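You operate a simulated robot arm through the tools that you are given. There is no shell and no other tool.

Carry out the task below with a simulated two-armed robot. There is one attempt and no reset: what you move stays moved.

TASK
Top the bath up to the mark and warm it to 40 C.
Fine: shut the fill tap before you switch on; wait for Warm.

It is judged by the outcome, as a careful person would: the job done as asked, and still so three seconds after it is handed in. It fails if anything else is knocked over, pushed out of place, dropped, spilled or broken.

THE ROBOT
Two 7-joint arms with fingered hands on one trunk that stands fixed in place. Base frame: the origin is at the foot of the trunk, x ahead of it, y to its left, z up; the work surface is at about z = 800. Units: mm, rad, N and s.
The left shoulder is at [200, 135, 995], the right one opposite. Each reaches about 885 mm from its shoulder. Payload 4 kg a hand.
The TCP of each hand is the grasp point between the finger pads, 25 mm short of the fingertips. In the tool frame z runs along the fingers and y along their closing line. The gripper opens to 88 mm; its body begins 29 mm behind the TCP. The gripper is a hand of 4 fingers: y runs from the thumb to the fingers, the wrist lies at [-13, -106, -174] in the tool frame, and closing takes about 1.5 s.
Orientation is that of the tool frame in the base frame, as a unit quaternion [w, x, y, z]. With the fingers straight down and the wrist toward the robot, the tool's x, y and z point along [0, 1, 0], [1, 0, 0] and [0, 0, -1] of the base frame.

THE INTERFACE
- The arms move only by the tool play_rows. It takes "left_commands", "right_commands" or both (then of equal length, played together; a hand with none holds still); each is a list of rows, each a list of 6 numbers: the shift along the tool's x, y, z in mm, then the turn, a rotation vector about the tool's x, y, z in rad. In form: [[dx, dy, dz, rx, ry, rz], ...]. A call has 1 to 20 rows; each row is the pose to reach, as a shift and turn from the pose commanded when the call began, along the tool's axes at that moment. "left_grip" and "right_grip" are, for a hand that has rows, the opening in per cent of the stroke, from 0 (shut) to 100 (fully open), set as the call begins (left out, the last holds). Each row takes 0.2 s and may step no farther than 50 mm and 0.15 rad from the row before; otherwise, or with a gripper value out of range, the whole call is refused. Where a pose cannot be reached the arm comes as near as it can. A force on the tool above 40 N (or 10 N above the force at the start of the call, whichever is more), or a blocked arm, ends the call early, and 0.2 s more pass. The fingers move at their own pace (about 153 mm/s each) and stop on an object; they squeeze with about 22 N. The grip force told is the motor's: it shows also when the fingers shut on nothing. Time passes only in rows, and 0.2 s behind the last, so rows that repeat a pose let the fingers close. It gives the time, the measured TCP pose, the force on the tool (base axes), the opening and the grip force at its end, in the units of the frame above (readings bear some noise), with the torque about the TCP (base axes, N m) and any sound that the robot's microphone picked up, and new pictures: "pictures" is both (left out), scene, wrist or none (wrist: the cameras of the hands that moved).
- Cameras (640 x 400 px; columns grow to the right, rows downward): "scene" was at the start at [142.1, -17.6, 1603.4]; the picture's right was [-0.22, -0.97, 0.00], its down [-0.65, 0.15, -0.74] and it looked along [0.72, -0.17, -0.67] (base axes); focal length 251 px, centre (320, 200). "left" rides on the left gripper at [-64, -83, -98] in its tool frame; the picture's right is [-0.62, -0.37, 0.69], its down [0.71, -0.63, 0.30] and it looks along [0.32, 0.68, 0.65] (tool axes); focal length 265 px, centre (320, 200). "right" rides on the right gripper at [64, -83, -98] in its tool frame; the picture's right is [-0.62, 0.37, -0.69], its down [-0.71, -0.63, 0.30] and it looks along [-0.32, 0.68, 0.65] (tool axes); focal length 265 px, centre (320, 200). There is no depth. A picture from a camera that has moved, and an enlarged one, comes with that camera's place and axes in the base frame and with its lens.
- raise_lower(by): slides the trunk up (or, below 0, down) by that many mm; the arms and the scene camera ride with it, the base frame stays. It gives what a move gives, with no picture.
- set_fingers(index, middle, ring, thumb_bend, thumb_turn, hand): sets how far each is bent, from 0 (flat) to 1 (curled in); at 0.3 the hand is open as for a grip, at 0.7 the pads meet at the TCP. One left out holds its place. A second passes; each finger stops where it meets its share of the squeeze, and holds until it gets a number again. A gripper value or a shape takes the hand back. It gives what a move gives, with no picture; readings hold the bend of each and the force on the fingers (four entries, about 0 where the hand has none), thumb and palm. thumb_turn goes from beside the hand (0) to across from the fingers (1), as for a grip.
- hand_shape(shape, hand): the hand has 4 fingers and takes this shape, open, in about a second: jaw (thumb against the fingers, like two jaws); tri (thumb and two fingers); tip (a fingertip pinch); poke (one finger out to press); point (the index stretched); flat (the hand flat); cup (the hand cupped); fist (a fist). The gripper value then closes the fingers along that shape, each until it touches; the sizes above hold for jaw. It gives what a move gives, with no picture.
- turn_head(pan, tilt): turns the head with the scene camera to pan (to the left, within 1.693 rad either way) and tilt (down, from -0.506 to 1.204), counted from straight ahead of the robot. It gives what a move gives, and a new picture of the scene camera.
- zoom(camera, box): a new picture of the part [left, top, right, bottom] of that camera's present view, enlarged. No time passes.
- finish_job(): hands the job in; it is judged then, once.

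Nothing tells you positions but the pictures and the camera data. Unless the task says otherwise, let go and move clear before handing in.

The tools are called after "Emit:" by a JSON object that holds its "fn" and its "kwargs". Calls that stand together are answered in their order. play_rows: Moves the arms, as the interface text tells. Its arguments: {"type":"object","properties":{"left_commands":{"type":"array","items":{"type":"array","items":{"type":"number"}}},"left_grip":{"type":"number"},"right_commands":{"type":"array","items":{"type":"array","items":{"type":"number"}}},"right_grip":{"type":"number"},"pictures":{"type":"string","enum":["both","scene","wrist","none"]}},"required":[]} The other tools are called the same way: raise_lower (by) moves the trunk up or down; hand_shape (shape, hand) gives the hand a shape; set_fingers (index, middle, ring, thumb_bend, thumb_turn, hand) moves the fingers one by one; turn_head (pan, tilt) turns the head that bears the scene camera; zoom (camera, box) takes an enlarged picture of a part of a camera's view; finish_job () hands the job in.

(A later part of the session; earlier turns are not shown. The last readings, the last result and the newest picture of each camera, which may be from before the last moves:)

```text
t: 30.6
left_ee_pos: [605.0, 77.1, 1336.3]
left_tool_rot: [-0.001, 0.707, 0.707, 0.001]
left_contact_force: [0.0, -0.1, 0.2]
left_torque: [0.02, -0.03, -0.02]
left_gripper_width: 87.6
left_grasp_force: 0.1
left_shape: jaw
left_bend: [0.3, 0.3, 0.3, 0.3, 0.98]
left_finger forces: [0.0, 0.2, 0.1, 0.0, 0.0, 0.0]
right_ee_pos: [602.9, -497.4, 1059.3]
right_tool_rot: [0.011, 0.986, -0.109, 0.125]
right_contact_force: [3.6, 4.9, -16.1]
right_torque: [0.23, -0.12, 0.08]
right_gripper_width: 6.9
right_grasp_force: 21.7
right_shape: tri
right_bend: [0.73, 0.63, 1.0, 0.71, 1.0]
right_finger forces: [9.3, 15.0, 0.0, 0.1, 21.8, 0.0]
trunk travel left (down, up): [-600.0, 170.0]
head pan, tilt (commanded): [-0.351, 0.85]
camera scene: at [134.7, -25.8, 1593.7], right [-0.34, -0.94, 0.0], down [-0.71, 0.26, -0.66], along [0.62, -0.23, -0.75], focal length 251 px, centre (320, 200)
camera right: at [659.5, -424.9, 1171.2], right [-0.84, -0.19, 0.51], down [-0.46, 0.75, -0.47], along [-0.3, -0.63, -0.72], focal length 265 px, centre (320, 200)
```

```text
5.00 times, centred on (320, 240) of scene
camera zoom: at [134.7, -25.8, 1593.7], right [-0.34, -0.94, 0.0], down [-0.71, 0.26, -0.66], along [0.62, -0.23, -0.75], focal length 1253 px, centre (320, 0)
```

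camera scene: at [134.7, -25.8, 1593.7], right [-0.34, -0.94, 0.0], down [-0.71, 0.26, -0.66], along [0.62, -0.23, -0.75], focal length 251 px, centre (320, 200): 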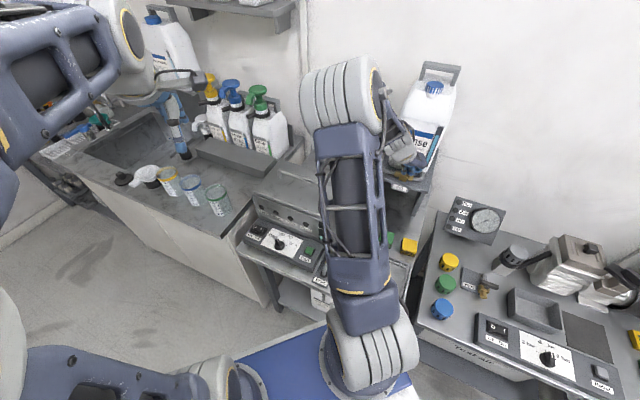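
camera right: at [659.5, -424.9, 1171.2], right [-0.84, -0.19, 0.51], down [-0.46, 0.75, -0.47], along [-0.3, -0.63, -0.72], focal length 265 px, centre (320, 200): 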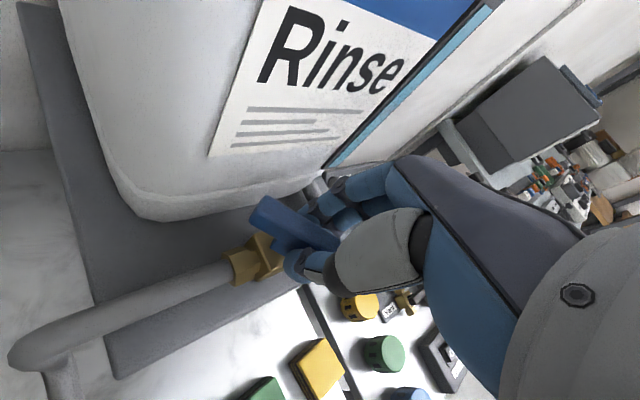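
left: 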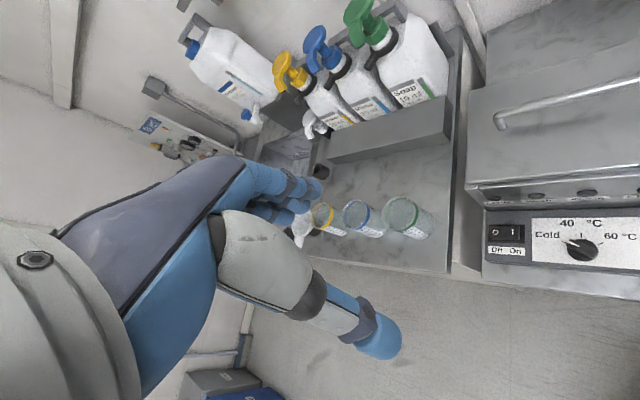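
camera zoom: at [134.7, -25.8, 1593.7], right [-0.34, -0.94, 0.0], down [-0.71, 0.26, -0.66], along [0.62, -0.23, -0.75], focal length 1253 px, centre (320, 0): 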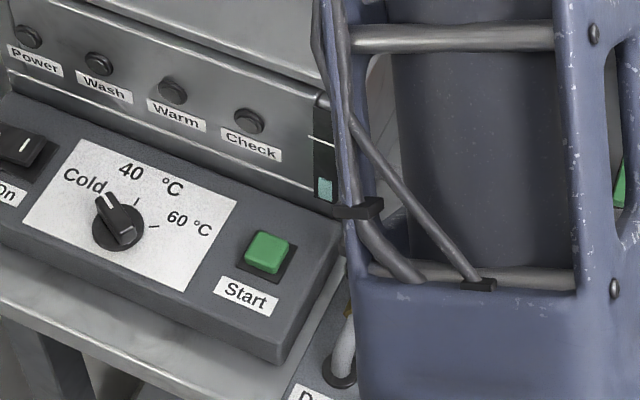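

The lever follows the hand and there's no flow yet at this angle. I'll turn further to about 1.1 rad.

Emit:
{"fn": "play_rows", "kwargs": {"right_commands": [[0.15, 2.2, 0, 0.0363, 0, -0.1352], [0.6, 4.4, 0.2, 0.0725, 0, -0.2705], [1.3, 6.5, 0.4, 0.1088, 0, -0.4057]], "pictures": "both"}}

Emit:
{"fn": "zoom", "kwargs": {"camera": "right", "box": [150, 150, 420, 350]}}

Emit:
{"fn": "zoom", "kwargs": {"camera": "scene", "box": [280, 200, 360, 280]}}

```text
t: 31.4
left_ee_pos: [606.3, 78.8, 1337.2]
left_tool_rot: [0.0, 0.707, 0.707, 0.0]
left_contact_force: [-0.6, 0.5, 0.9]
left_torque: [0.0, -0.02, -0.04]
left_gripper_width: 87.7
left_grasp_force: 0.1
left_shape: jaw
left_bend: [0.3, 0.3, 0.3, 0.3, 0.98]
left_finger forces: [0.0, 0.0, 0.0, 0.0, 0.0, 0.0]
right_ee_pos: [602.7, -505.6, 1060.5]
right_tool_rot: [-0.016, 0.987, 0.099, 0.127]
right_contact_force: [3.2, 7.3, -12.6]
right_torque: [0.27, -0.02, 0.08]
right_gripper_width: 6.8
right_grasp_force: 22.8
right_shape: tri
right_bend: [0.73, 0.63, 1.0, 0.71, 1.0]
right_finger forces: [9.3, 13.8, 0.0, 0.1, 22.6, 0.0]
trunk travel left (down, up): [-600.0, 170.0]
head pan, tilt (commanded): [-0.351, 0.85]
camera scene: at [134.6, -25.4, 1593.9], right [-0.34, -0.94, 0.0], down [-0.71, 0.26, -0.66], along [0.62, -0.23, -0.75], focal length 251 px, centre (320, 200)
camera right: at [624.3, -416.4, 1171.6], right [-0.69, -0.52, 0.51], down [-0.73, 0.5, -0.47], along [-0.01, -0.69, -0.72], focal length 265 px, centre (320, 200)
```

scene: 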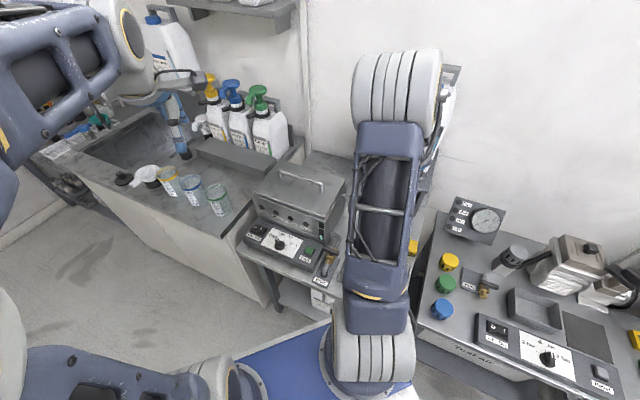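
right: 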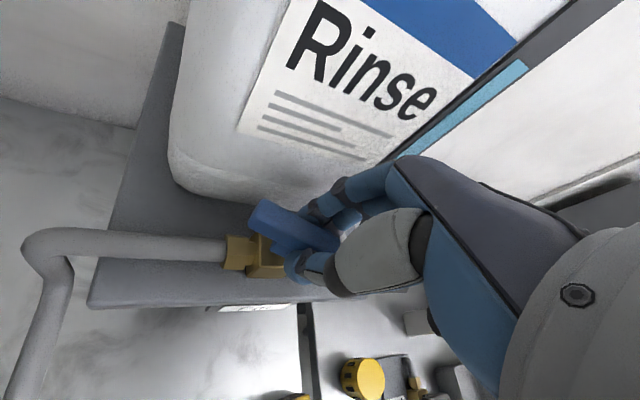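

```text
2.00 times, centred on (285, 250) of right
camera zoom: at [624.3, -416.4, 1171.6], right [-0.69, -0.52, 0.51], down [-0.73, 0.5, -0.47], along [-0.01, -0.69, -0.72], focal length 531 px, centre (390, 100)
```

zoom: 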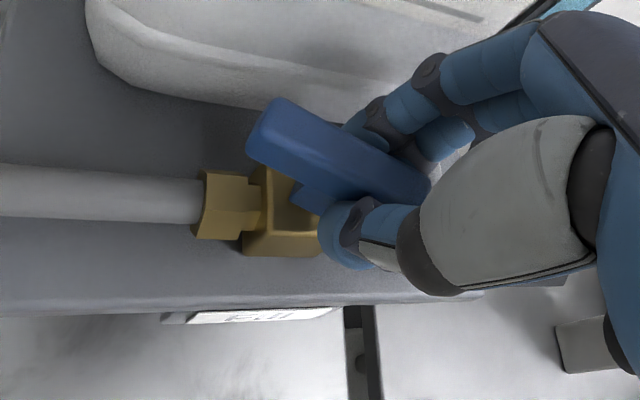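

```text
5.00 times, centred on (320, 240) of scene
camera zoom: at [134.6, -25.4, 1593.9], right [-0.34, -0.94, 0.0], down [-0.71, 0.26, -0.66], along [0.62, -0.23, -0.75], focal length 1253 px, centre (320, 0)
```

zoom: 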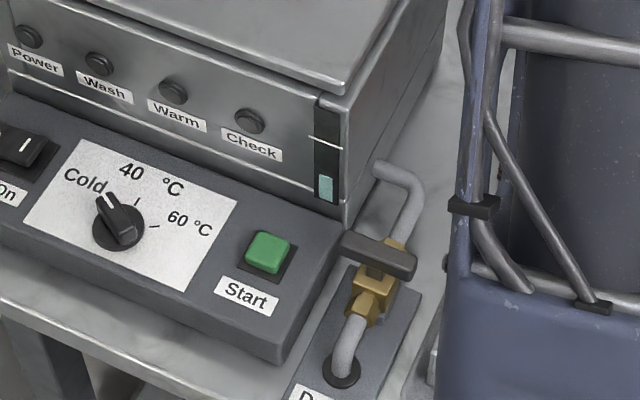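

Emit:
{"fn": "zoom", "kwargs": {"camera": "scene", "box": [305, 215, 337, 245]}}

```text
13.33 times, centred on (321, 230) of scene
camera zoom: at [134.6, -25.4, 1593.9], right [-0.34, -0.94, 0.0], down [-0.71, 0.26, -0.66], along [0.62, -0.23, -0.75], focal length 3342 px, centre (307, -200)
```

zoom: 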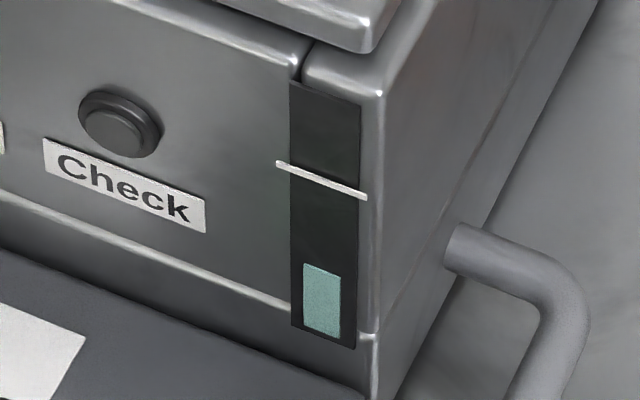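

Emit:
{"fn": "play_rows", "kwargs": {"right_commands": [[0.15, 2.2, 0, 0.0363, 0, -0.1352], [0.6, 4.4, 0.2, 0.0725, 0, -0.2705]], "pictures": "wrist"}}

Emit:
{"fn": "zoom", "kwargs": {"camera": "scene", "box": [305, 215, 337, 245]}}

```text
t: 32.0
left_ee_pos: [605.9, 79.4, 1336.3]
left_tool_rot: [0.0, 0.707, 0.707, 0.0]
left_contact_force: [0.4, -0.2, 0.3]
left_torque: [0.01, 0.0, 0.0]
left_gripper_width: 87.5
left_grasp_force: 0.1
left_shape: jaw
left_bend: [0.3, 0.3, 0.3, 0.3, 0.98]
left_finger forces: [0.0, 0.0, 0.0, 0.0, 0.0, 0.0]
right_ee_pos: [604.1, -508.9, 1059.6]
right_tool_rot: [-0.036, 0.963, 0.236, 0.124]
right_contact_force: [-0.5, 7.1, -10.3]
right_torque: [0.3, 0.08, 0.07]
right_gripper_width: 6.7
right_grasp_force: 22.2
right_shape: tri
right_bend: [0.73, 0.63, 1.0, 0.71, 1.0]
right_finger forces: [8.9, 13.7, 0.0, 0.0, 22.0, 0.1]
trunk travel left (down, up): [-600.0, 170.0]
head pan, tilt (commanded): [-0.351, 0.85]
camera right: at [600.3, -418.4, 1171.8], right [-0.52, -0.69, 0.51], down [-0.84, 0.28, -0.47], along [0.18, -0.67, -0.72], focal length 265 px, centre (320, 200)
```

right: 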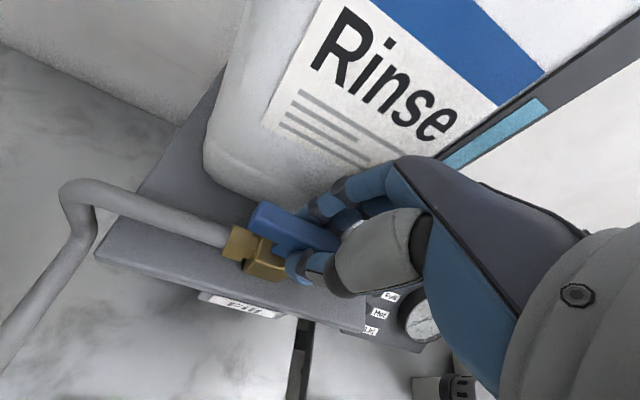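

```text
13.33 times, centred on (321, 230) of scene
camera zoom: at [134.5, -25.5, 1593.9], right [-0.34, -0.94, 0.0], down [-0.71, 0.26, -0.66], along [0.62, -0.23, -0.75], focal length 3342 px, centre (307, -200)
```

zoom: 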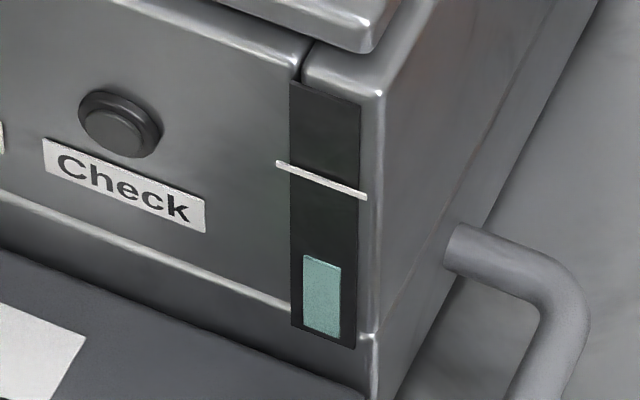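

Water is flowing now: the level has risen about 9 px in 0.6 s on the zoomed gauge, with about 79 px to the mark. I'll hold here in short steps to measure the rate.

Emit:
{"fn": "play_rows", "kwargs": {"right_commands": [[0, 0, 0, 0, 0, 0], [0, 0, 0, 0, 0, 0], [0, 0, 0, 0, 0, 0], [0, 0, 0, 0, 0, 0]], "pictures": "none"}}

Emit:
{"fn": "zoom", "kwargs": {"camera": "scene", "box": [305, 215, 337, 245]}}

```text
t: 33.0
left_ee_pos: [605.3, 78.0, 1337.7]
left_tool_rot: [0.0, 0.707, 0.707, 0.0]
left_contact_force: [0.1, 0.5, -0.2]
left_torque: [0.04, -0.03, -0.01]
left_gripper_width: 87.8
left_grasp_force: 0.1
left_shape: jaw
left_bend: [0.3, 0.3, 0.3, 0.3, 0.98]
left_finger forces: [0.0, 0.0, 0.0, 0.1, 0.1, 0.1]
right_ee_pos: [602.8, -509.5, 1060.3]
right_tool_rot: [-0.035, 0.963, 0.235, 0.125]
right_contact_force: [2.1, 9.1, -11.4]
right_torque: [0.29, 0.05, 0.14]
right_gripper_width: 6.4
right_grasp_force: 22.0
right_shape: tri
right_bend: [0.73, 0.63, 1.0, 0.71, 1.0]
right_finger forces: [8.6, 13.7, 0.0, 0.0, 22.3, 0.0]
trunk travel left (down, up): [-600.0, 170.0]
head pan, tilt (commanded): [-0.351, 0.85]
```

```text
13.33 times, centred on (321, 230) of scene
camera zoom: at [134.4, -25.6, 1593.9], right [-0.34, -0.94, 0.0], down [-0.71, 0.26, -0.66], along [0.62, -0.23, -0.75], focal length 3342 px, centre (307, -200)
```

zoom: 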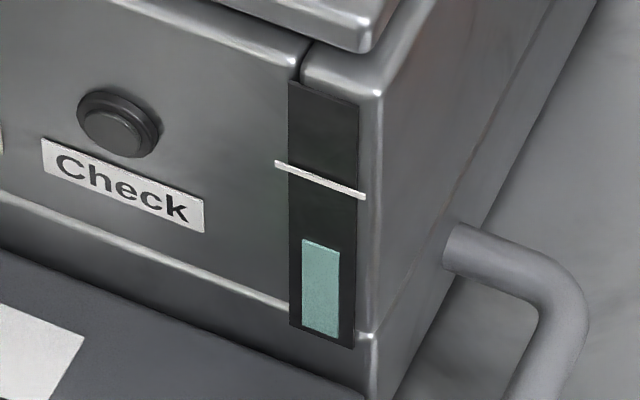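

The rate is 15 px/s with 64 px remaining. I'll hold 2 s more, then recheck before closing.

Emit:
{"fn": "play_rows", "kwargs": {"right_commands": [[0, 0, 0, 0, 0, 0], [0, 0, 0, 0, 0, 0], [0, 0, 0, 0, 0, 0], [0, 0, 0, 0, 0, 0], [0, 0, 0, 0, 0, 0], [0, 0, 0, 0, 0, 0], [0, 0, 0, 0, 0, 0], [0, 0, 0, 0, 0, 0], [0, 0, 0, 0, 0, 0]], "pictures": "none"}}

Emit:
{"fn": "zoom", "kwargs": {"camera": "scene", "box": [305, 215, 337, 245]}}

```text
t: 35.0
left_ee_pos: [606.3, 78.2, 1338.6]
left_tool_rot: [0.0, 0.707, 0.708, 0.0]
left_contact_force: [-0.2, -0.1, -1.0]
left_torque: [-0.02, 0.01, 0.03]
left_gripper_width: 87.5
left_grasp_force: 0.1
left_shape: jaw
left_bend: [0.3, 0.3, 0.3, 0.3, 0.98]
left_finger forces: [0.0, 0.0, 0.0, 0.0, 0.0, 0.1]
right_ee_pos: [603.4, -509.5, 1058.6]
right_tool_rot: [-0.035, 0.964, 0.234, 0.124]
right_contact_force: [2.7, 8.0, -10.3]
right_torque: [0.29, 0.01, 0.14]
right_gripper_width: 6.4
right_grasp_force: 21.6
right_shape: tri
right_bend: [0.73, 0.63, 1.0, 0.71, 1.0]
right_finger forces: [8.7, 13.8, 0.0, 0.1, 22.1, 0.1]
trunk travel left (down, up): [-600.0, 170.0]
head pan, tilt (commanded): [-0.351, 0.85]
```

```text
13.33 times, centred on (321, 230) of scene
camera zoom: at [134.4, -25.6, 1593.9], right [-0.34, -0.94, 0.0], down [-0.71, 0.26, -0.66], along [0.62, -0.23, -0.75], focal length 3342 px, centre (307, -200)
```

zoom: 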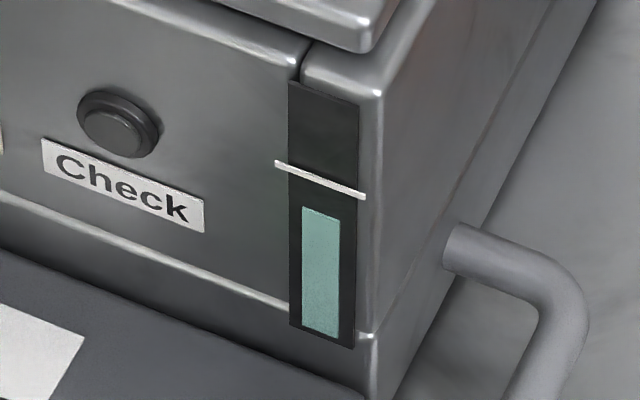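

Level is at 212 with the mark at 180, rate about 16 px/s. I'll hold 0.4 s and then close most of the way, deliberately stopping a little short so I can fine top-up.

Emit:
{"fn": "play_rows", "kwargs": {"right_commands": [[0, 0, 0, 0, 0, 0], [0, 0, 0, 0, 0, 0], [0.15, -2.2, 0, -0.0363, 0, 0.1352], [0.6, -4.4, 0.2, -0.0725, 0, 0.2705], [1.3, -6.5, 0.4, -0.1088, 0, 0.4057], [2.4, -8.5, 0.6, -0.145, 0, 0.541], [3.6, -10.3, 1, -0.1813, 0, 0.6762], [5.1, -11.9, 1.4, -0.2176, 0, 0.8114], [6.85, -13.3, 1.8, -0.2538, 0, 0.9467]], "pictures": "wrist"}}

Emit:
{"fn": "zoom", "kwargs": {"camera": "scene", "box": [305, 215, 337, 245]}}

```text
t: 37.0
left_ee_pos: [604.7, 78.7, 1337.2]
left_tool_rot: [0.0, 0.707, 0.707, 0.0]
left_contact_force: [-0.9, -0.4, -0.2]
left_torque: [0.0, -0.01, -0.01]
left_gripper_width: 87.9
left_grasp_force: 0.1
left_shape: jaw
left_bend: [0.3, 0.3, 0.3, 0.3, 0.98]
left_finger forces: [0.0, 0.1, 0.0, 0.0, 0.1, 0.1]
right_ee_pos: [604.8, -495.3, 1060.9]
right_tool_rot: [0.03, 0.961, -0.247, 0.123]
right_contact_force: [6.6, -1.7, -14.4]
right_torque: [0.12, -0.22, 0.06]
right_gripper_width: 6.5
right_grasp_force: 22.3
right_shape: tri
right_bend: [0.73, 0.62, 1.0, 0.71, 1.0]
right_finger forces: [10.7, 15.3, 0.1, 0.1, 19.0, 0.1]
trunk travel left (down, up): [-600.0, 170.0]
head pan, tilt (commanded): [-0.351, 0.85]
camera right: at [679.5, -439.5, 1171.8], right [-0.86, 0.05, 0.51], down [-0.23, 0.85, -0.47], along [-0.46, -0.52, -0.72], focal length 265 px, centre (320, 200)
```

right: 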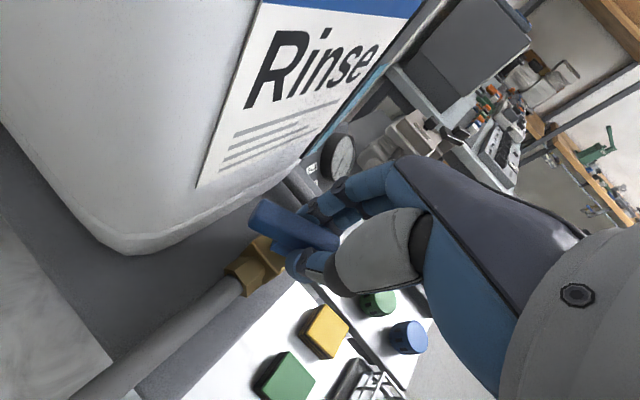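

```text
13.33 times, centred on (321, 230) of scene
camera zoom: at [134.5, -26.2, 1593.8], right [-0.34, -0.94, 0.0], down [-0.71, 0.26, -0.66], along [0.62, -0.23, -0.75], focal length 3342 px, centre (307, -200)
```

zoom: 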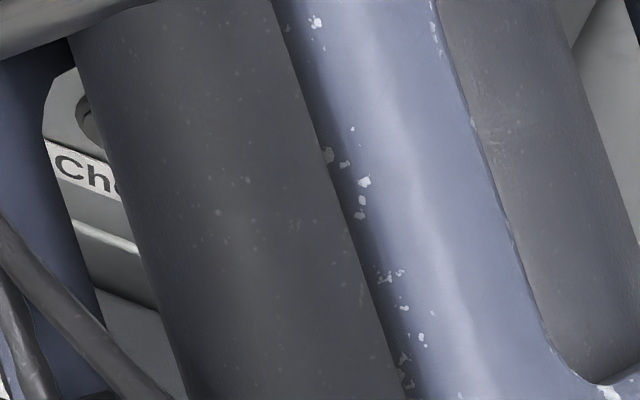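

My arm now hides the gauge from the head camera, so I'll check it with the left wrist camera.

Emit:
{"fn": "zoom", "kwargs": {"camera": "left", "box": [590, 140, 640, 190]}}

Emit:
{"fn": "zoom", "kwargs": {"camera": "left", "box": [440, 50, 640, 250]}}

```text
8.00 times, centred on (615, 165) of left
camera zoom: at [522.6, 13.7, 1435.9], right [-0.37, -0.62, -0.69], down [-0.63, 0.71, -0.3], along [0.68, 0.32, -0.65], focal length 2123 px, centre (-2040, 480)
```

zoom: 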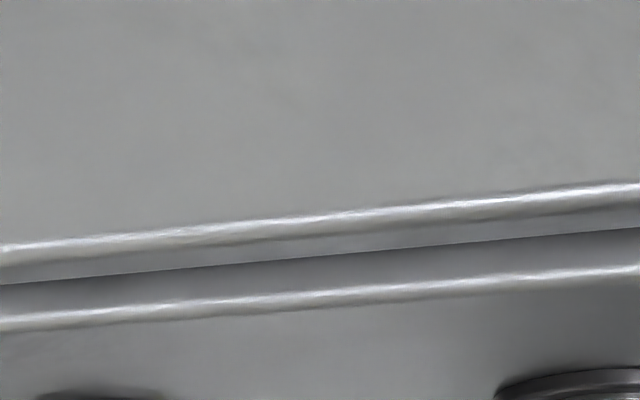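

```text
2.00 times, centred on (540, 150) of left
camera zoom: at [522.6, 13.7, 1435.9], right [-0.37, -0.62, -0.69], down [-0.63, 0.71, -0.3], along [0.68, 0.32, -0.65], focal length 531 px, centre (-120, 300)
```

zoom: 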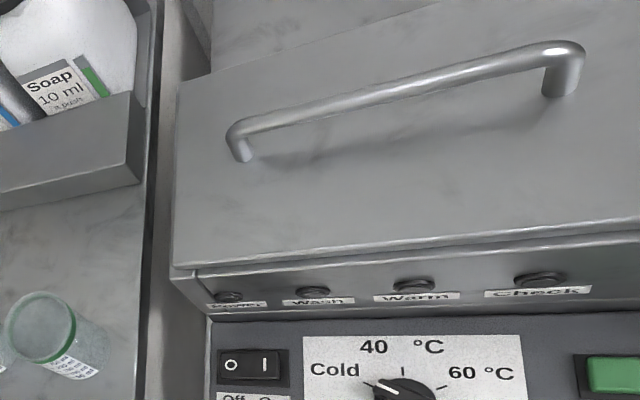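

I'll finish closing the tap now, and at the same time swing the left hand to a viewing spot in front of the bath so its camera sees the gauge.

Emit:
{"fn": "play_rows", "kwargs": {"right_commands": [[0.15, -2.2, 0, -0.0363, 0, 0.1352], [0.6, -4.4, 0.2, -0.0725, 0, 0.2705], [0.8, -5, 0.2, -0.083, 0, 0.309], [0.8, -5, 0.2, -0.083, 0, 0.309], [0.8, -5, 0.2, -0.083, 0, 0.309], [0.8, -5, 0.2, -0.083, 0, 0.309]], "left_commands": [[-16, -9, 23, 0, 0, 0.131], [-33, -18, 46, 0, 0, 0.262], [-49, -27, 69, 0, 0, 0.393], [-65, -37, 91, 0, 0, 0.524], [-82, -46, 114, 0, 0, 0.654], [-98, -55, 137, 0, 0, 0.785]], "pictures": "both"}}

```text
t: 38.4
left_ee_pos: [550.5, -19.0, 1198.1]
left_tool_rot: [0.0, 0.924, 0.383, 0.0]
left_contact_force: [0.1, -0.1, -0.5]
left_torque: [0.0, -0.03, 0.05]
left_gripper_width: 87.5
left_grasp_force: 0.0
left_shape: jaw
left_bend: [0.3, 0.3, 0.3, 0.3, 0.98]
left_finger forces: [0.0, 0.1, 0.0, 0.0, 0.0, 0.0]
right_ee_pos: [607.3, -490.7, 1060.1]
right_tool_rot: [0.051, 0.91, -0.396, 0.116]
right_contact_force: [11.9, -4.6, -13.2]
right_torque: [-0.01, -0.28, 0.13]
right_gripper_width: 6.5
right_grasp_force: 21.4
right_shape: tri
right_bend: [0.73, 0.62, 1.0, 0.71, 1.0]
right_finger forces: [10.4, 13.8, 0.0, 0.1, 20.3, 0.0]
trunk travel left (down, up): [-600.0, 170.0]
head pan, tilt (commanded): [-0.351, 0.85]
camera scene: at [134.7, -26.1, 1593.8], right [-0.34, -0.94, 0.0], down [-0.71, 0.26, -0.66], along [0.62, -0.23, -0.75], focal length 251 px, centre (320, 200)
camera right: at [696.0, -460.7, 1171.3], right [-0.8, 0.32, 0.52], down [0.04, 0.88, -0.47], along [-0.6, -0.36, -0.71], focal length 265 px, centre (320, 200)
camera left: at [445.8, -5.5, 1297.2], right [-0.7, -0.18, -0.69], down [0.06, 0.95, -0.3], along [0.71, -0.25, -0.65], focal length 265 px, centre (320, 200)
```

scene: 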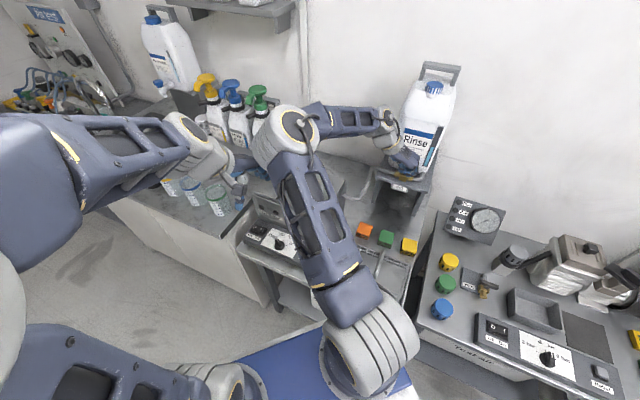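
right: 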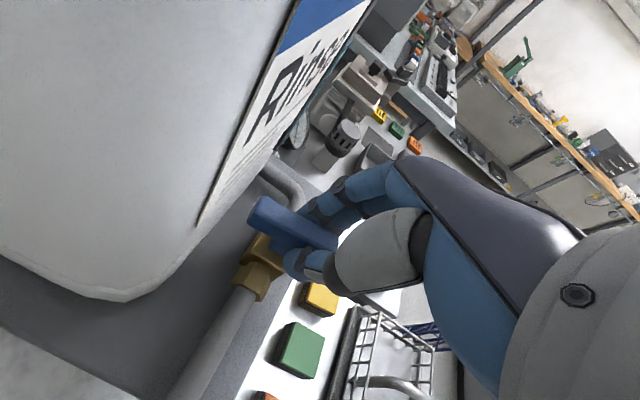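
left: 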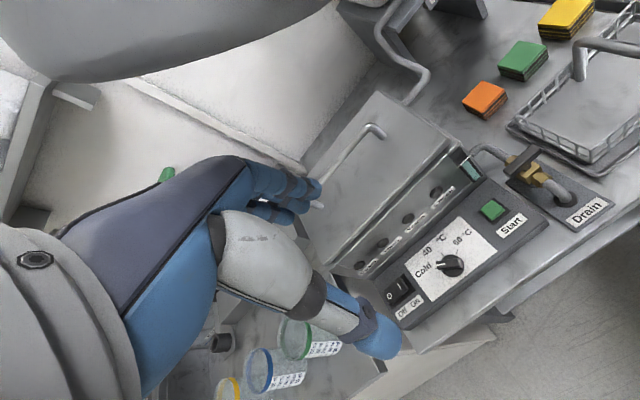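

The lever is back across the pipe, and the left camera now sees the gauge. Zooming in.

Emit:
{"fn": "zoom", "kwargs": {"camera": "left", "box": [440, 135, 500, 195]}}

Emit:
{"fn": "zoom", "kwargs": {"camera": "right", "box": [150, 150, 420, 350]}}

Emit:
{"fn": "zoom", "kwargs": {"camera": "scene", "box": [160, 80, 460, 260]}}

```text
6.67 times, centred on (470, 165) of left
camera zoom: at [445.8, -5.5, 1297.2], right [-0.7, -0.18, -0.69], down [0.06, 0.95, -0.3], along [0.71, -0.25, -0.65], focal length 1769 px, centre (-680, 433)
```

zoom: 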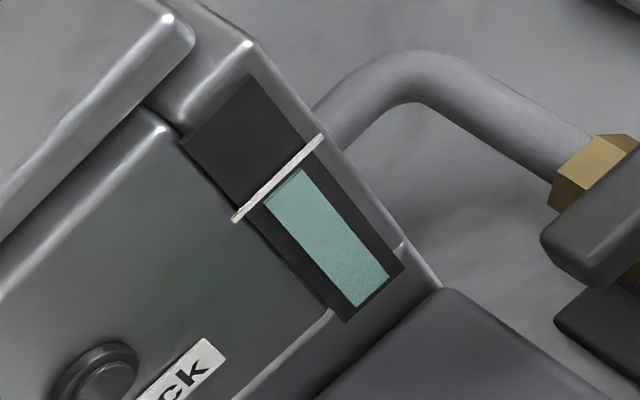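

```text
2.00 times, centred on (285, 250) of right
camera zoom: at [696.0, -460.7, 1171.3], right [-0.8, 0.32, 0.52], down [0.04, 0.88, -0.47], along [-0.6, -0.36, -0.71], focal length 531 px, centre (390, 100)
```

zoom: 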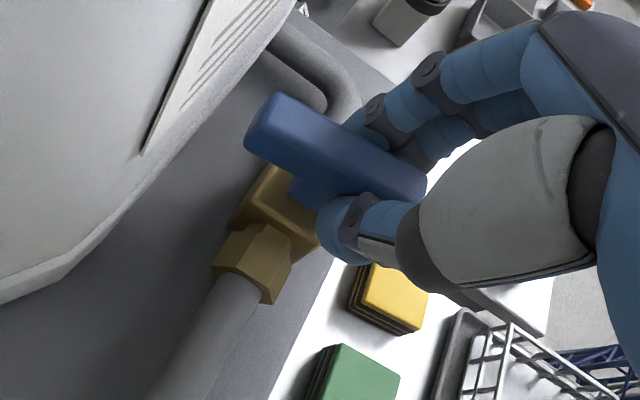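

```text
2.13 times, centred on (310, 170) of scene
camera zoom: at [134.7, -26.1, 1593.8], right [-0.34, -0.94, 0.0], down [-0.71, 0.26, -0.66], along [0.62, -0.23, -0.75], focal length 535 px, centre (341, 264)
```

zoom: 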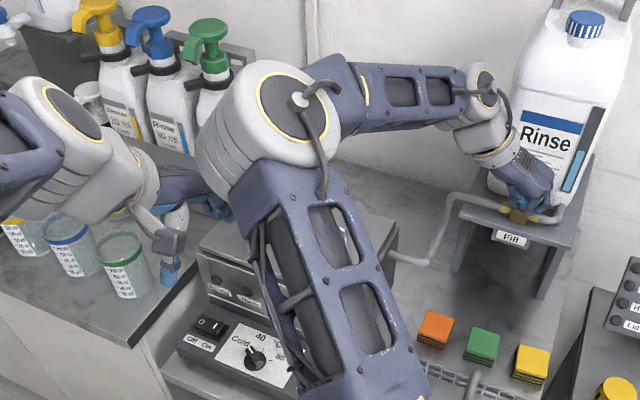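

The level is about 7% short of the mark, and the fill data fit a flow proportional to lever angle. I'll shift the left hand slightly away from the right elbow, then do a small top-up pulse.

Emit:
{"fn": "play_rows", "kwargs": {"left_commands": [[12, -12, 0, 0, 0, 0], [24, -24, 0, 0, 0, 0], [35, -35, 0, 0, 0, 0]], "pictures": "wrist"}}

Emit:
{"fn": "zoom", "kwargs": {"camera": "left", "box": [440, 100, 500, 160]}}

```text
t: 39.2
left_ee_pos: [549.9, 28.2, 1200.6]
left_tool_rot: [0.0, 0.924, 0.383, 0.0]
left_contact_force: [0.2, -0.8, -0.1]
left_torque: [0.02, 0.01, -0.02]
left_gripper_width: 87.8
left_grasp_force: 0.1
left_shape: jaw
left_bend: [0.3, 0.3, 0.3, 0.3, 0.98]
left_finger forces: [0.0, 0.0, 0.0, 0.0, 0.1, 0.1]
right_ee_pos: [607.2, -490.9, 1060.2]
right_tool_rot: [0.05, 0.91, -0.396, 0.115]
right_contact_force: [11.7, -3.1, -11.0]
right_torque: [0.01, -0.32, 0.09]
right_gripper_width: 6.5
right_grasp_force: 21.5
right_shape: tri
right_bend: [0.73, 0.63, 1.0, 0.71, 1.0]
right_finger forces: [10.0, 13.3, 0.0, 0.0, 21.3, 0.1]
trunk travel left (down, up): [-600.0, 170.0]
head pan, tilt (commanded): [-0.351, 0.85]
camera left: at [445.9, 43.0, 1298.9], right [-0.7, -0.18, -0.69], down [0.06, 0.95, -0.3], along [0.71, -0.25, -0.65], focal length 265 px, centre (320, 200)
```

left: 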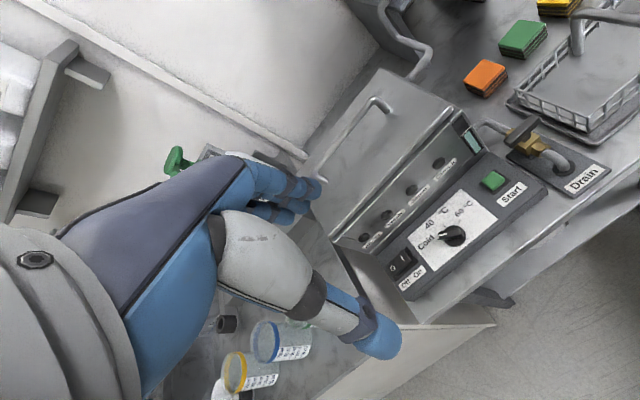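

```text
6.67 times, centred on (470, 130) of left
camera zoom: at [445.9, 43.0, 1298.9], right [-0.7, -0.18, -0.69], down [0.06, 0.95, -0.3], along [0.71, -0.25, -0.65], focal length 1769 px, centre (-680, 667)
```

zoom: 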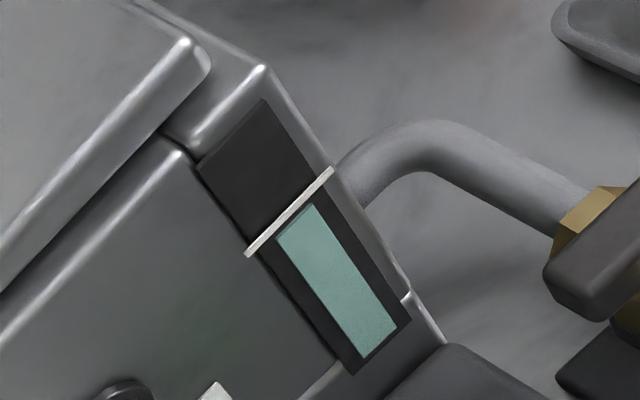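

Emit:
{"fn": "play_rows", "kwargs": {"right_commands": [[0.15, 2.2, 0, 0.0363, 0, -0.1352], [0.6, 4.4, 0.2, 0.0725, 0, -0.2705], [1.3, 6.5, 0.4, 0.1088, 0, -0.4057], [2.4, 8.5, 0.6, 0.145, 0, -0.541], [2.4, 8.5, 0.6, 0.145, 0, -0.541], [2.4, 8.5, 0.6, 0.145, 0, -0.541], [1.3, 6.5, 0.4, 0.1088, 0, -0.4057], [0.6, 4.4, 0.2, 0.0725, 0, -0.2705], [0.15, 2.2, 0, 0.0363, 0, -0.1352], [0, 0, 0, 0, 0, 0]], "pictures": "both"}}

Emit:
{"fn": "zoom", "kwargs": {"camera": "left", "box": [440, 100, 500, 160]}}

```text
t: 41.4
left_ee_pos: [550.1, 28.3, 1199.4]
left_tool_rot: [0.0, 0.924, 0.383, 0.0]
left_contact_force: [-0.4, 0.8, 0.2]
left_torque: [-0.02, 0.0, 0.0]
left_gripper_width: 87.6
left_grasp_force: 0.1
left_shape: jaw
left_bend: [0.3, 0.3, 0.3, 0.3, 0.98]
left_finger forces: [0.0, 0.0, 0.1, 0.0, 0.0, 0.0]
right_ee_pos: [606.8, -491.5, 1059.3]
right_tool_rot: [0.052, 0.909, -0.397, 0.117]
right_contact_force: [9.7, -1.5, -14.9]
right_torque: [0.07, -0.34, 0.11]
right_gripper_width: 6.4
right_grasp_force: 22.0
right_shape: tri
right_bend: [0.73, 0.63, 1.0, 0.71, 1.0]
right_finger forces: [9.2, 15.0, 0.0, 0.0, 21.8, 0.0]
trunk travel left (down, up): [-600.0, 170.0]
head pan, tilt (commanded): [-0.351, 0.85]
camera scene: at [134.7, -26.1, 1593.8], right [-0.34, -0.94, 0.0], down [-0.71, 0.26, -0.66], along [0.62, -0.23, -0.75], focal length 251 px, centre (320, 200)
camera right: at [695.8, -461.4, 1171.6], right [-0.8, 0.32, 0.51], down [0.04, 0.88, -0.47], along [-0.6, -0.35, -0.71], focal length 265 px, centre (320, 200)
```

scene: 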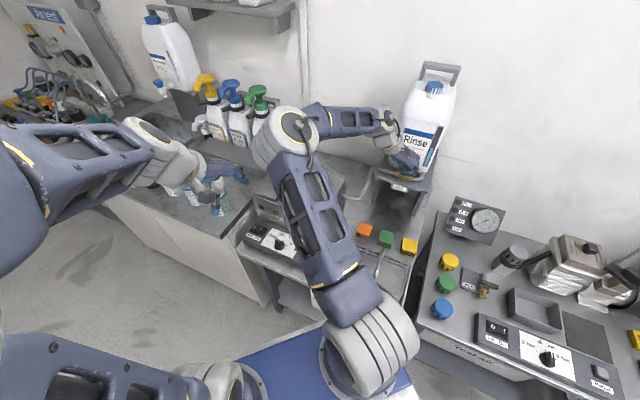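
right: 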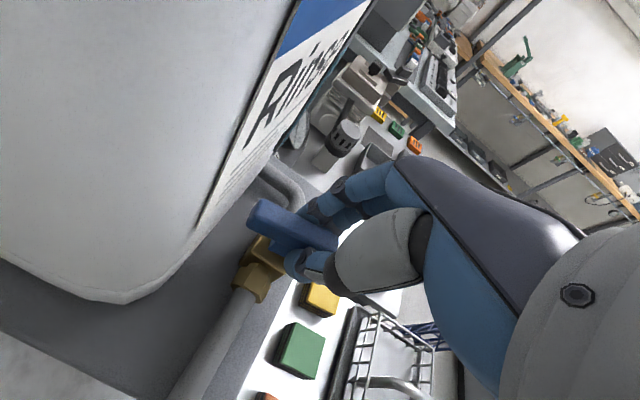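

```text
6.67 times, centred on (470, 130) of left
camera zoom: at [445.8, 42.8, 1298.8], right [-0.7, -0.18, -0.69], down [0.06, 0.95, -0.3], along [0.71, -0.25, -0.65], focal length 1769 px, centre (-680, 667)
```

zoom: 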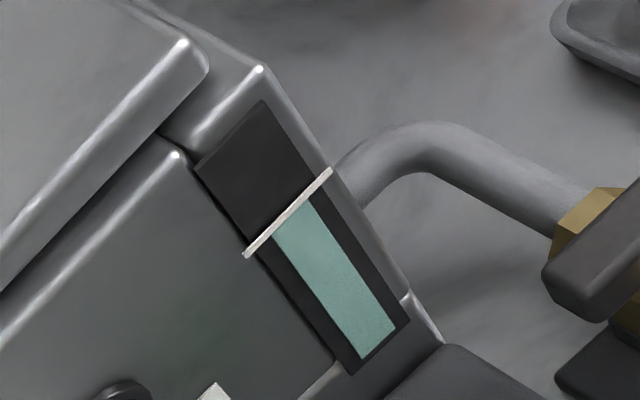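

Emit:
{"fn": "zoom", "kwargs": {"camera": "left", "box": [458, 118, 482, 136]}}

Emit:
{"fn": "zoom", "kwargs": {"camera": "right", "box": [150, 150, 420, 350]}}

```text
16.00 times, centred on (470, 127) of left
camera zoom: at [445.8, 42.8, 1298.8], right [-0.7, -0.18, -0.69], down [0.06, 0.95, -0.3], along [0.71, -0.25, -0.65], focal length 4246 px, centre (-2080, 1368)
```

zoom: 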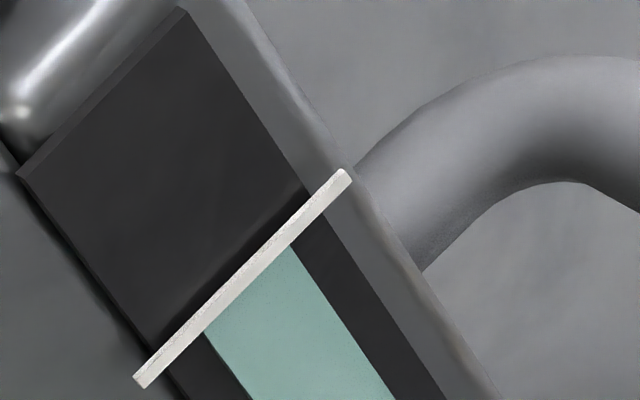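

```text
2.00 times, centred on (285, 250) of right
camera zoom: at [695.8, -461.4, 1171.6], right [-0.8, 0.32, 0.51], down [0.04, 0.88, -0.47], along [-0.6, -0.35, -0.71], focal length 531 px, centre (390, 100)
```

zoom: 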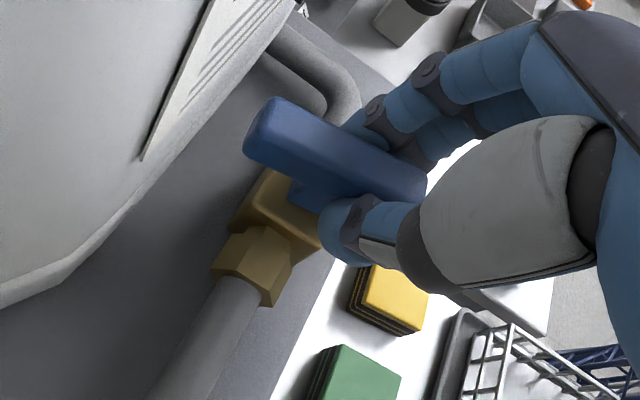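

The level is now right behind the mark line, and slight parallax from above suggests it's a hair low. One tiny final pulse should centre it, ending with the tap firmly shut.

Emit:
{"fn": "play_rows", "kwargs": {"right_commands": [[0.15, 2.2, 0, 0.0363, 0, -0.1352], [0.6, 4.4, 0.2, 0.0725, 0, -0.2705], [0.6, 4.4, 0.2, 0.0725, 0, -0.2705], [0.6, 4.4, 0.2, 0.0725, 0, -0.2705], [0.15, 2.2, 0, 0.0363, 0, -0.1352], [0, 0, 0, 0, 0, 0], [0.1, -0.8, 0, -0.013, 0, 0.048], [0.1, -0.8, 0, -0.013, 0, 0.048]], "pictures": "wrist"}}

Emit:
{"fn": "zoom", "kwargs": {"camera": "left", "box": [458, 118, 482, 136]}}

Emit:
{"fn": "zoom", "kwargs": {"camera": "right", "box": [150, 150, 420, 350]}}

```text
t: 43.2
left_ee_pos: [549.5, 30.2, 1200.0]
left_tool_rot: [0.001, 0.924, 0.383, 0.0]
left_contact_force: [0.3, -0.3, 0.3]
left_torque: [-0.02, 0.0, -0.03]
left_gripper_width: 87.6
left_grasp_force: 0.0
left_shape: jaw
left_bend: [0.3, 0.3, 0.3, 0.3, 0.98]
left_finger forces: [0.0, 0.1, 0.0, 0.0, 0.1, 0.0]
right_ee_pos: [607.9, -491.0, 1061.3]
right_tool_rot: [0.054, 0.899, -0.419, 0.115]
right_contact_force: [7.8, -1.6, -14.9]
right_torque: [0.06, -0.26, 0.1]
right_gripper_width: 6.3
right_grasp_force: 21.9
right_shape: tri
right_bend: [0.73, 0.63, 1.0, 0.71, 1.0]
right_finger forces: [9.8, 15.3, 0.1, 0.1, 21.3, 0.0]
trunk travel left (down, up): [-600.0, 170.0]
head pan, tilt (commanded): [-0.351, 0.85]
camera right: at [698.2, -465.3, 1171.5], right [-0.78, 0.36, 0.52], down [0.09, 0.88, -0.47], along [-0.62, -0.32, -0.71], focal length 265 px, centre (320, 200)
```

right: 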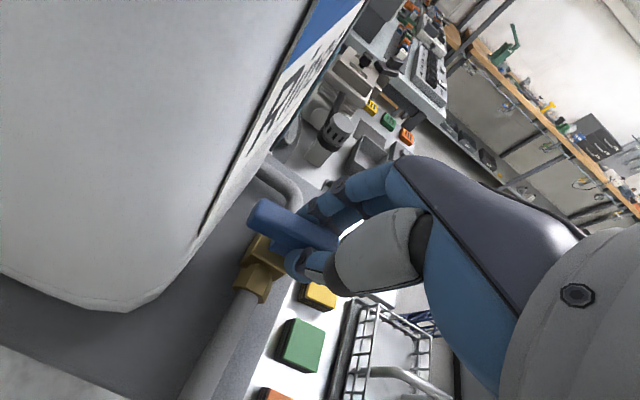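

```text
16.00 times, centred on (470, 127) of left
camera zoom: at [445.8, 42.8, 1298.8], right [-0.7, -0.18, -0.69], down [0.06, 0.95, -0.3], along [0.71, -0.25, -0.65], focal length 4246 px, centre (-2080, 1368)
```

zoom: 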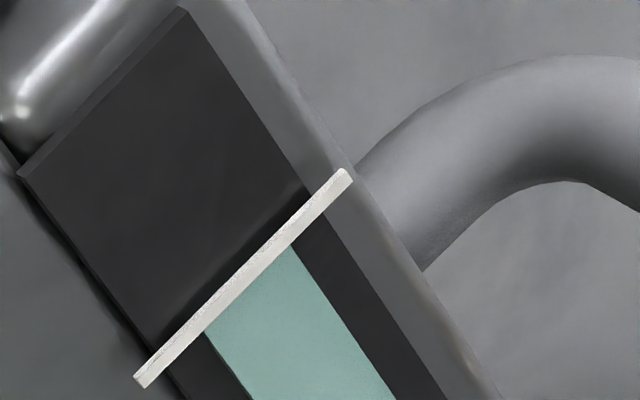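

```text
2.00 times, centred on (285, 250) of right
camera zoom: at [698.2, -465.3, 1171.5], right [-0.78, 0.36, 0.52], down [0.09, 0.88, -0.47], along [-0.62, -0.32, -0.71], focal length 531 px, centre (390, 100)
```

zoom: 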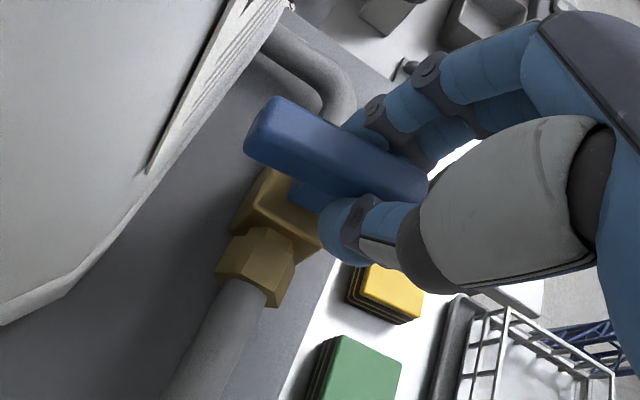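

The level sits at the mark and the tap is shut. I'll release the lever and back the right hand straight off.

Emit:
{"fn": "play_rows", "kwargs": {"right_commands": [[0, 0, 0, 0, 0, 0], [0, 0, 0, 0, 0, 0], [0, 0, 0, 0, 0, 0], [0, 0, 0, 0, 0, 0], [0, 0, 0, 0, 0, 0], [0, 0, 0, 0, 0, 0], [0, 0, -20, 0, 0, 0], [0, 0, -50, 0, 0, 0], [0, 0, -85, 0, 0, 0]], "right_grip": 100, "pictures": "both"}}

Emit:
{"fn": "zoom", "kwargs": {"camera": "right", "box": [130, 150, 400, 350]}}

Emit:
{"fn": "zoom", "kwargs": {"camera": "left", "box": [458, 118, 482, 136]}}

```text
t: 45.2
left_ee_pos: [550.1, 28.9, 1200.4]
left_tool_rot: [-0.001, 0.924, 0.383, 0.0]
left_contact_force: [-0.9, 0.4, -0.8]
left_torque: [0.01, 0.01, 0.01]
left_gripper_width: 87.7
left_grasp_force: 0.2
left_shape: jaw
left_bend: [0.3, 0.3, 0.3, 0.3, 0.98]
left_finger forces: [0.0, 0.1, 0.0, 0.1, 0.0, 0.0]
right_ee_pos: [593.4, -471.7, 1143.6]
right_tool_rot: [0.054, 0.899, -0.419, 0.114]
right_contact_force: [0.4, -0.8, -0.5]
right_torque: [-0.02, 0.01, 0.0]
right_gripper_width: 87.6
right_grasp_force: 0.1
right_shape: tri
right_bend: [0.3, 0.3, 0.99, 0.3, 0.98]
right_finger forces: [0.1, 0.0, 0.0, 0.0, 0.0, 0.1]
trunk travel left (down, up): [-600.0, 170.0]
head pan, tilt (commanded): [-0.351, 0.85]
camera scene: at [134.3, -25.9, 1593.8], right [-0.34, -0.94, 0.0], down [-0.71, 0.26, -0.66], along [0.62, -0.23, -0.75], focal length 251 px, centre (320, 200)
camera right: at [683.7, -445.7, 1254.1], right [-0.78, 0.36, 0.52], down [0.09, 0.88, -0.47], along [-0.62, -0.33, -0.71], focal length 265 px, centre (320, 200)
```

scene: 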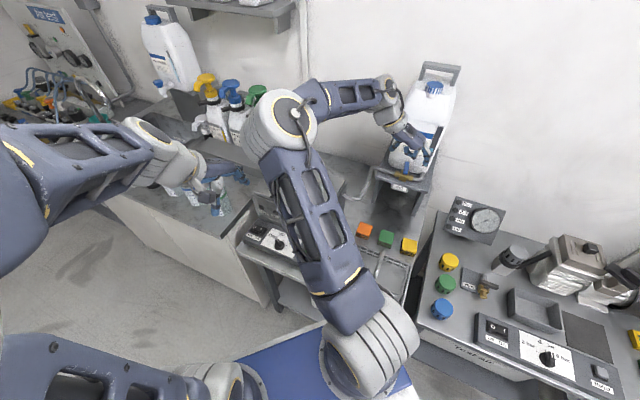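
right: 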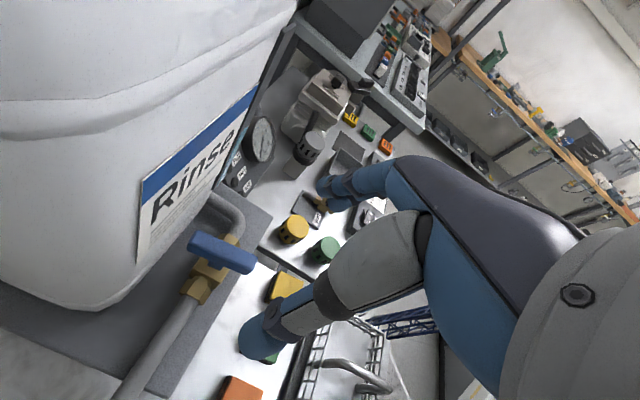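

```text
2.00 times, centred on (265, 250) of right
camera zoom: at [683.7, -445.7, 1254.1], right [-0.78, 0.36, 0.52], down [0.09, 0.88, -0.47], along [-0.62, -0.33, -0.71], focal length 531 px, centre (430, 100)
```

zoom: 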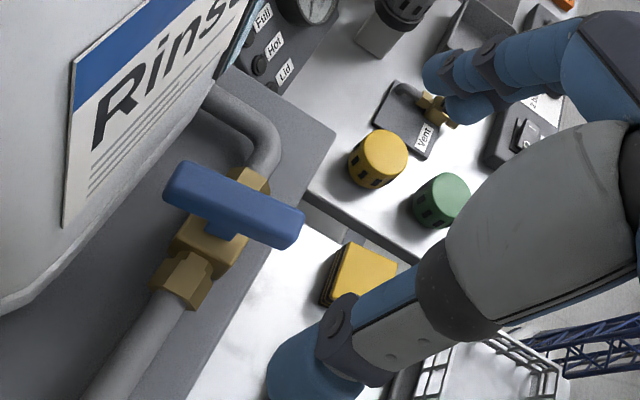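

```text
16.00 times, centred on (470, 127) of left
camera zoom: at [445.5, 42.9, 1298.9], right [-0.7, -0.18, -0.69], down [0.06, 0.95, -0.3], along [0.71, -0.25, -0.65], focal length 4246 px, centre (-2080, 1368)
```

zoom: 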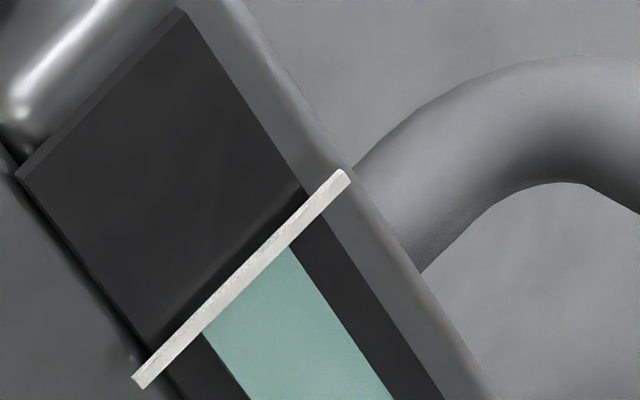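

Before moving away, I want to be sure the lever is fully at its closed stop.

Emit:
{"fn": "zoom", "kwargs": {"camera": "right", "box": [170, 210, 290, 310]}}

Emit:
{"fn": "zoom", "kwargs": {"camera": "scene", "box": [375, 145, 435, 205]}}

```text
4.00 times, centred on (230, 260) of right
camera zoom: at [683.7, -445.7, 1254.1], right [-0.78, 0.36, 0.52], down [0.09, 0.88, -0.47], along [-0.62, -0.33, -0.71], focal length 1062 px, centre (680, -40)
```

zoom: 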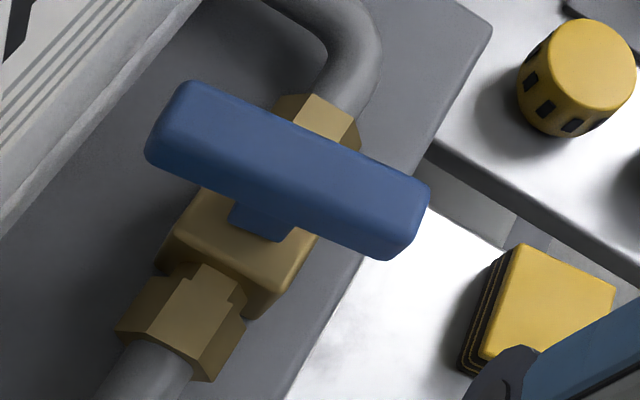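

```text
6.67 times, centred on (405, 175) of scene
camera zoom: at [134.3, -25.9, 1593.8], right [-0.34, -0.94, 0.0], down [-0.71, 0.26, -0.66], along [0.62, -0.23, -0.75], focal length 1671 px, centre (-247, 367)
```

zoom: 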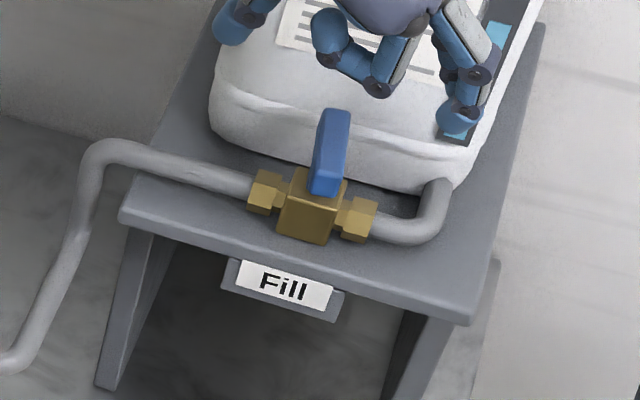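

Measured carefully, the lever still sits about 6° off fully closed. I'll go back down beside it and use just the two fingers (no thumb) to nudge its front half clockwise against the stop.

Emit:
{"fn": "play_rows", "kwargs": {"right_commands": [[-1.5, 0.5, 25, 0.006, 0, -0.022], [-3, 1, 50, 0.012, 0, -0.044], [-4.5, 1.5, 72, 0.018, 0, -0.066], [-5.3, 1.9, 84.8, 0.023, 0, -0.087]], "pictures": "wrist"}}

Emit:
{"fn": "zoom", "kwargs": {"camera": "right", "box": [150, 150, 420, 350]}}

Emit:
{"fn": "zoom", "kwargs": {"camera": "left", "box": [458, 118, 482, 136]}}

```text
t: 46.2
left_ee_pos: [549.6, 30.3, 1200.8]
left_tool_rot: [0.0, 0.924, 0.382, 0.0]
left_contact_force: [0.4, 0.4, -0.2]
left_torque: [0.0, 0.0, 0.0]
left_gripper_width: 87.7
left_grasp_force: 0.0
left_shape: jaw
left_bend: [0.3, 0.3, 0.3, 0.3, 0.98]
left_finger forces: [0.0, 0.0, 0.0, 0.0, 0.0, 0.0]
right_ee_pos: [601.7, -486.5, 1059.9]
right_tool_rot: [0.048, 0.917, -0.378, 0.117]
right_contact_force: [-0.7, -0.3, 0.8]
right_torque: [0.0, -0.02, 0.01]
right_gripper_width: 87.7
right_grasp_force: 0.1
right_shape: tri
right_bend: [0.3, 0.3, 0.99, 0.3, 0.98]
right_finger forces: [0.0, 0.0, 0.0, 0.0, 0.0, 0.1]
trunk travel left (down, up): [-600.0, 170.0]
head pan, tilt (commanded): [-0.351, 0.85]
camera right: at [689.1, -452.8, 1169.7], right [-0.81, 0.28, 0.52], down [0.01, 0.88, -0.47], along [-0.59, -0.38, -0.71], focal length 265 px, centre (320, 200)
```

right: 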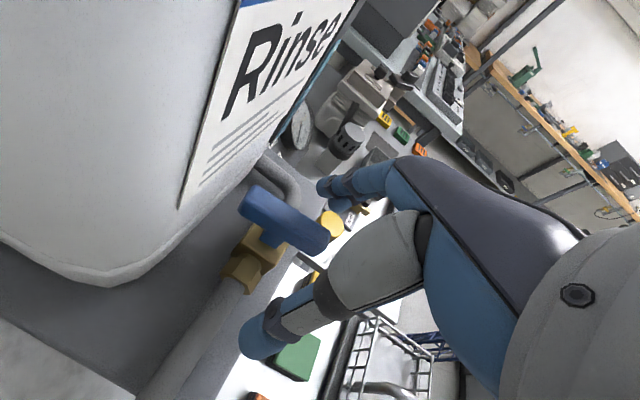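

```text
2.00 times, centred on (285, 250) of right
camera zoom: at [689.1, -452.8, 1169.7], right [-0.81, 0.28, 0.52], down [0.01, 0.88, -0.47], along [-0.59, -0.38, -0.71], focal length 531 px, centre (390, 100)
```

zoom: 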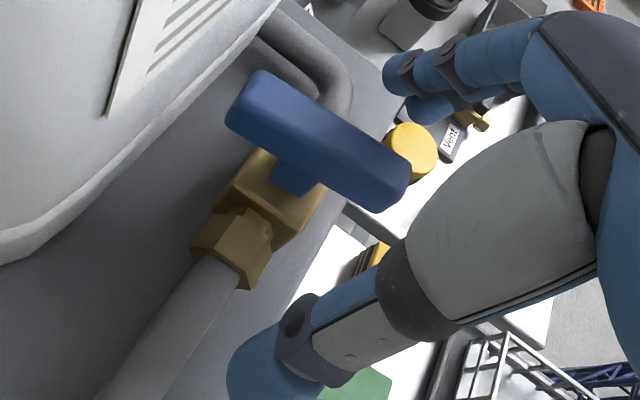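

```text
16.00 times, centred on (470, 127) of left
camera zoom: at [445.2, 43.1, 1299.1], right [-0.7, -0.18, -0.69], down [0.06, 0.95, -0.3], along [0.71, -0.25, -0.65], focal length 4246 px, centre (-2080, 1368)
```

zoom: 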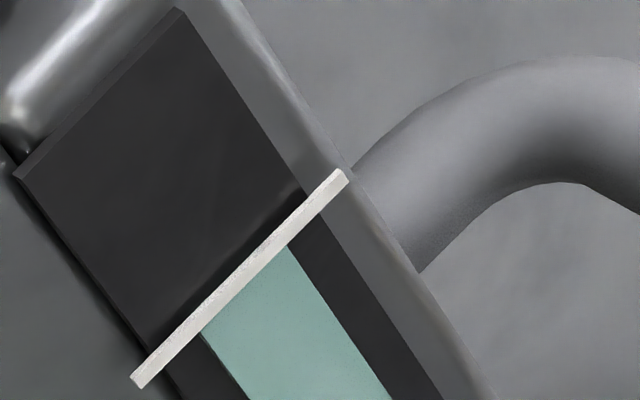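

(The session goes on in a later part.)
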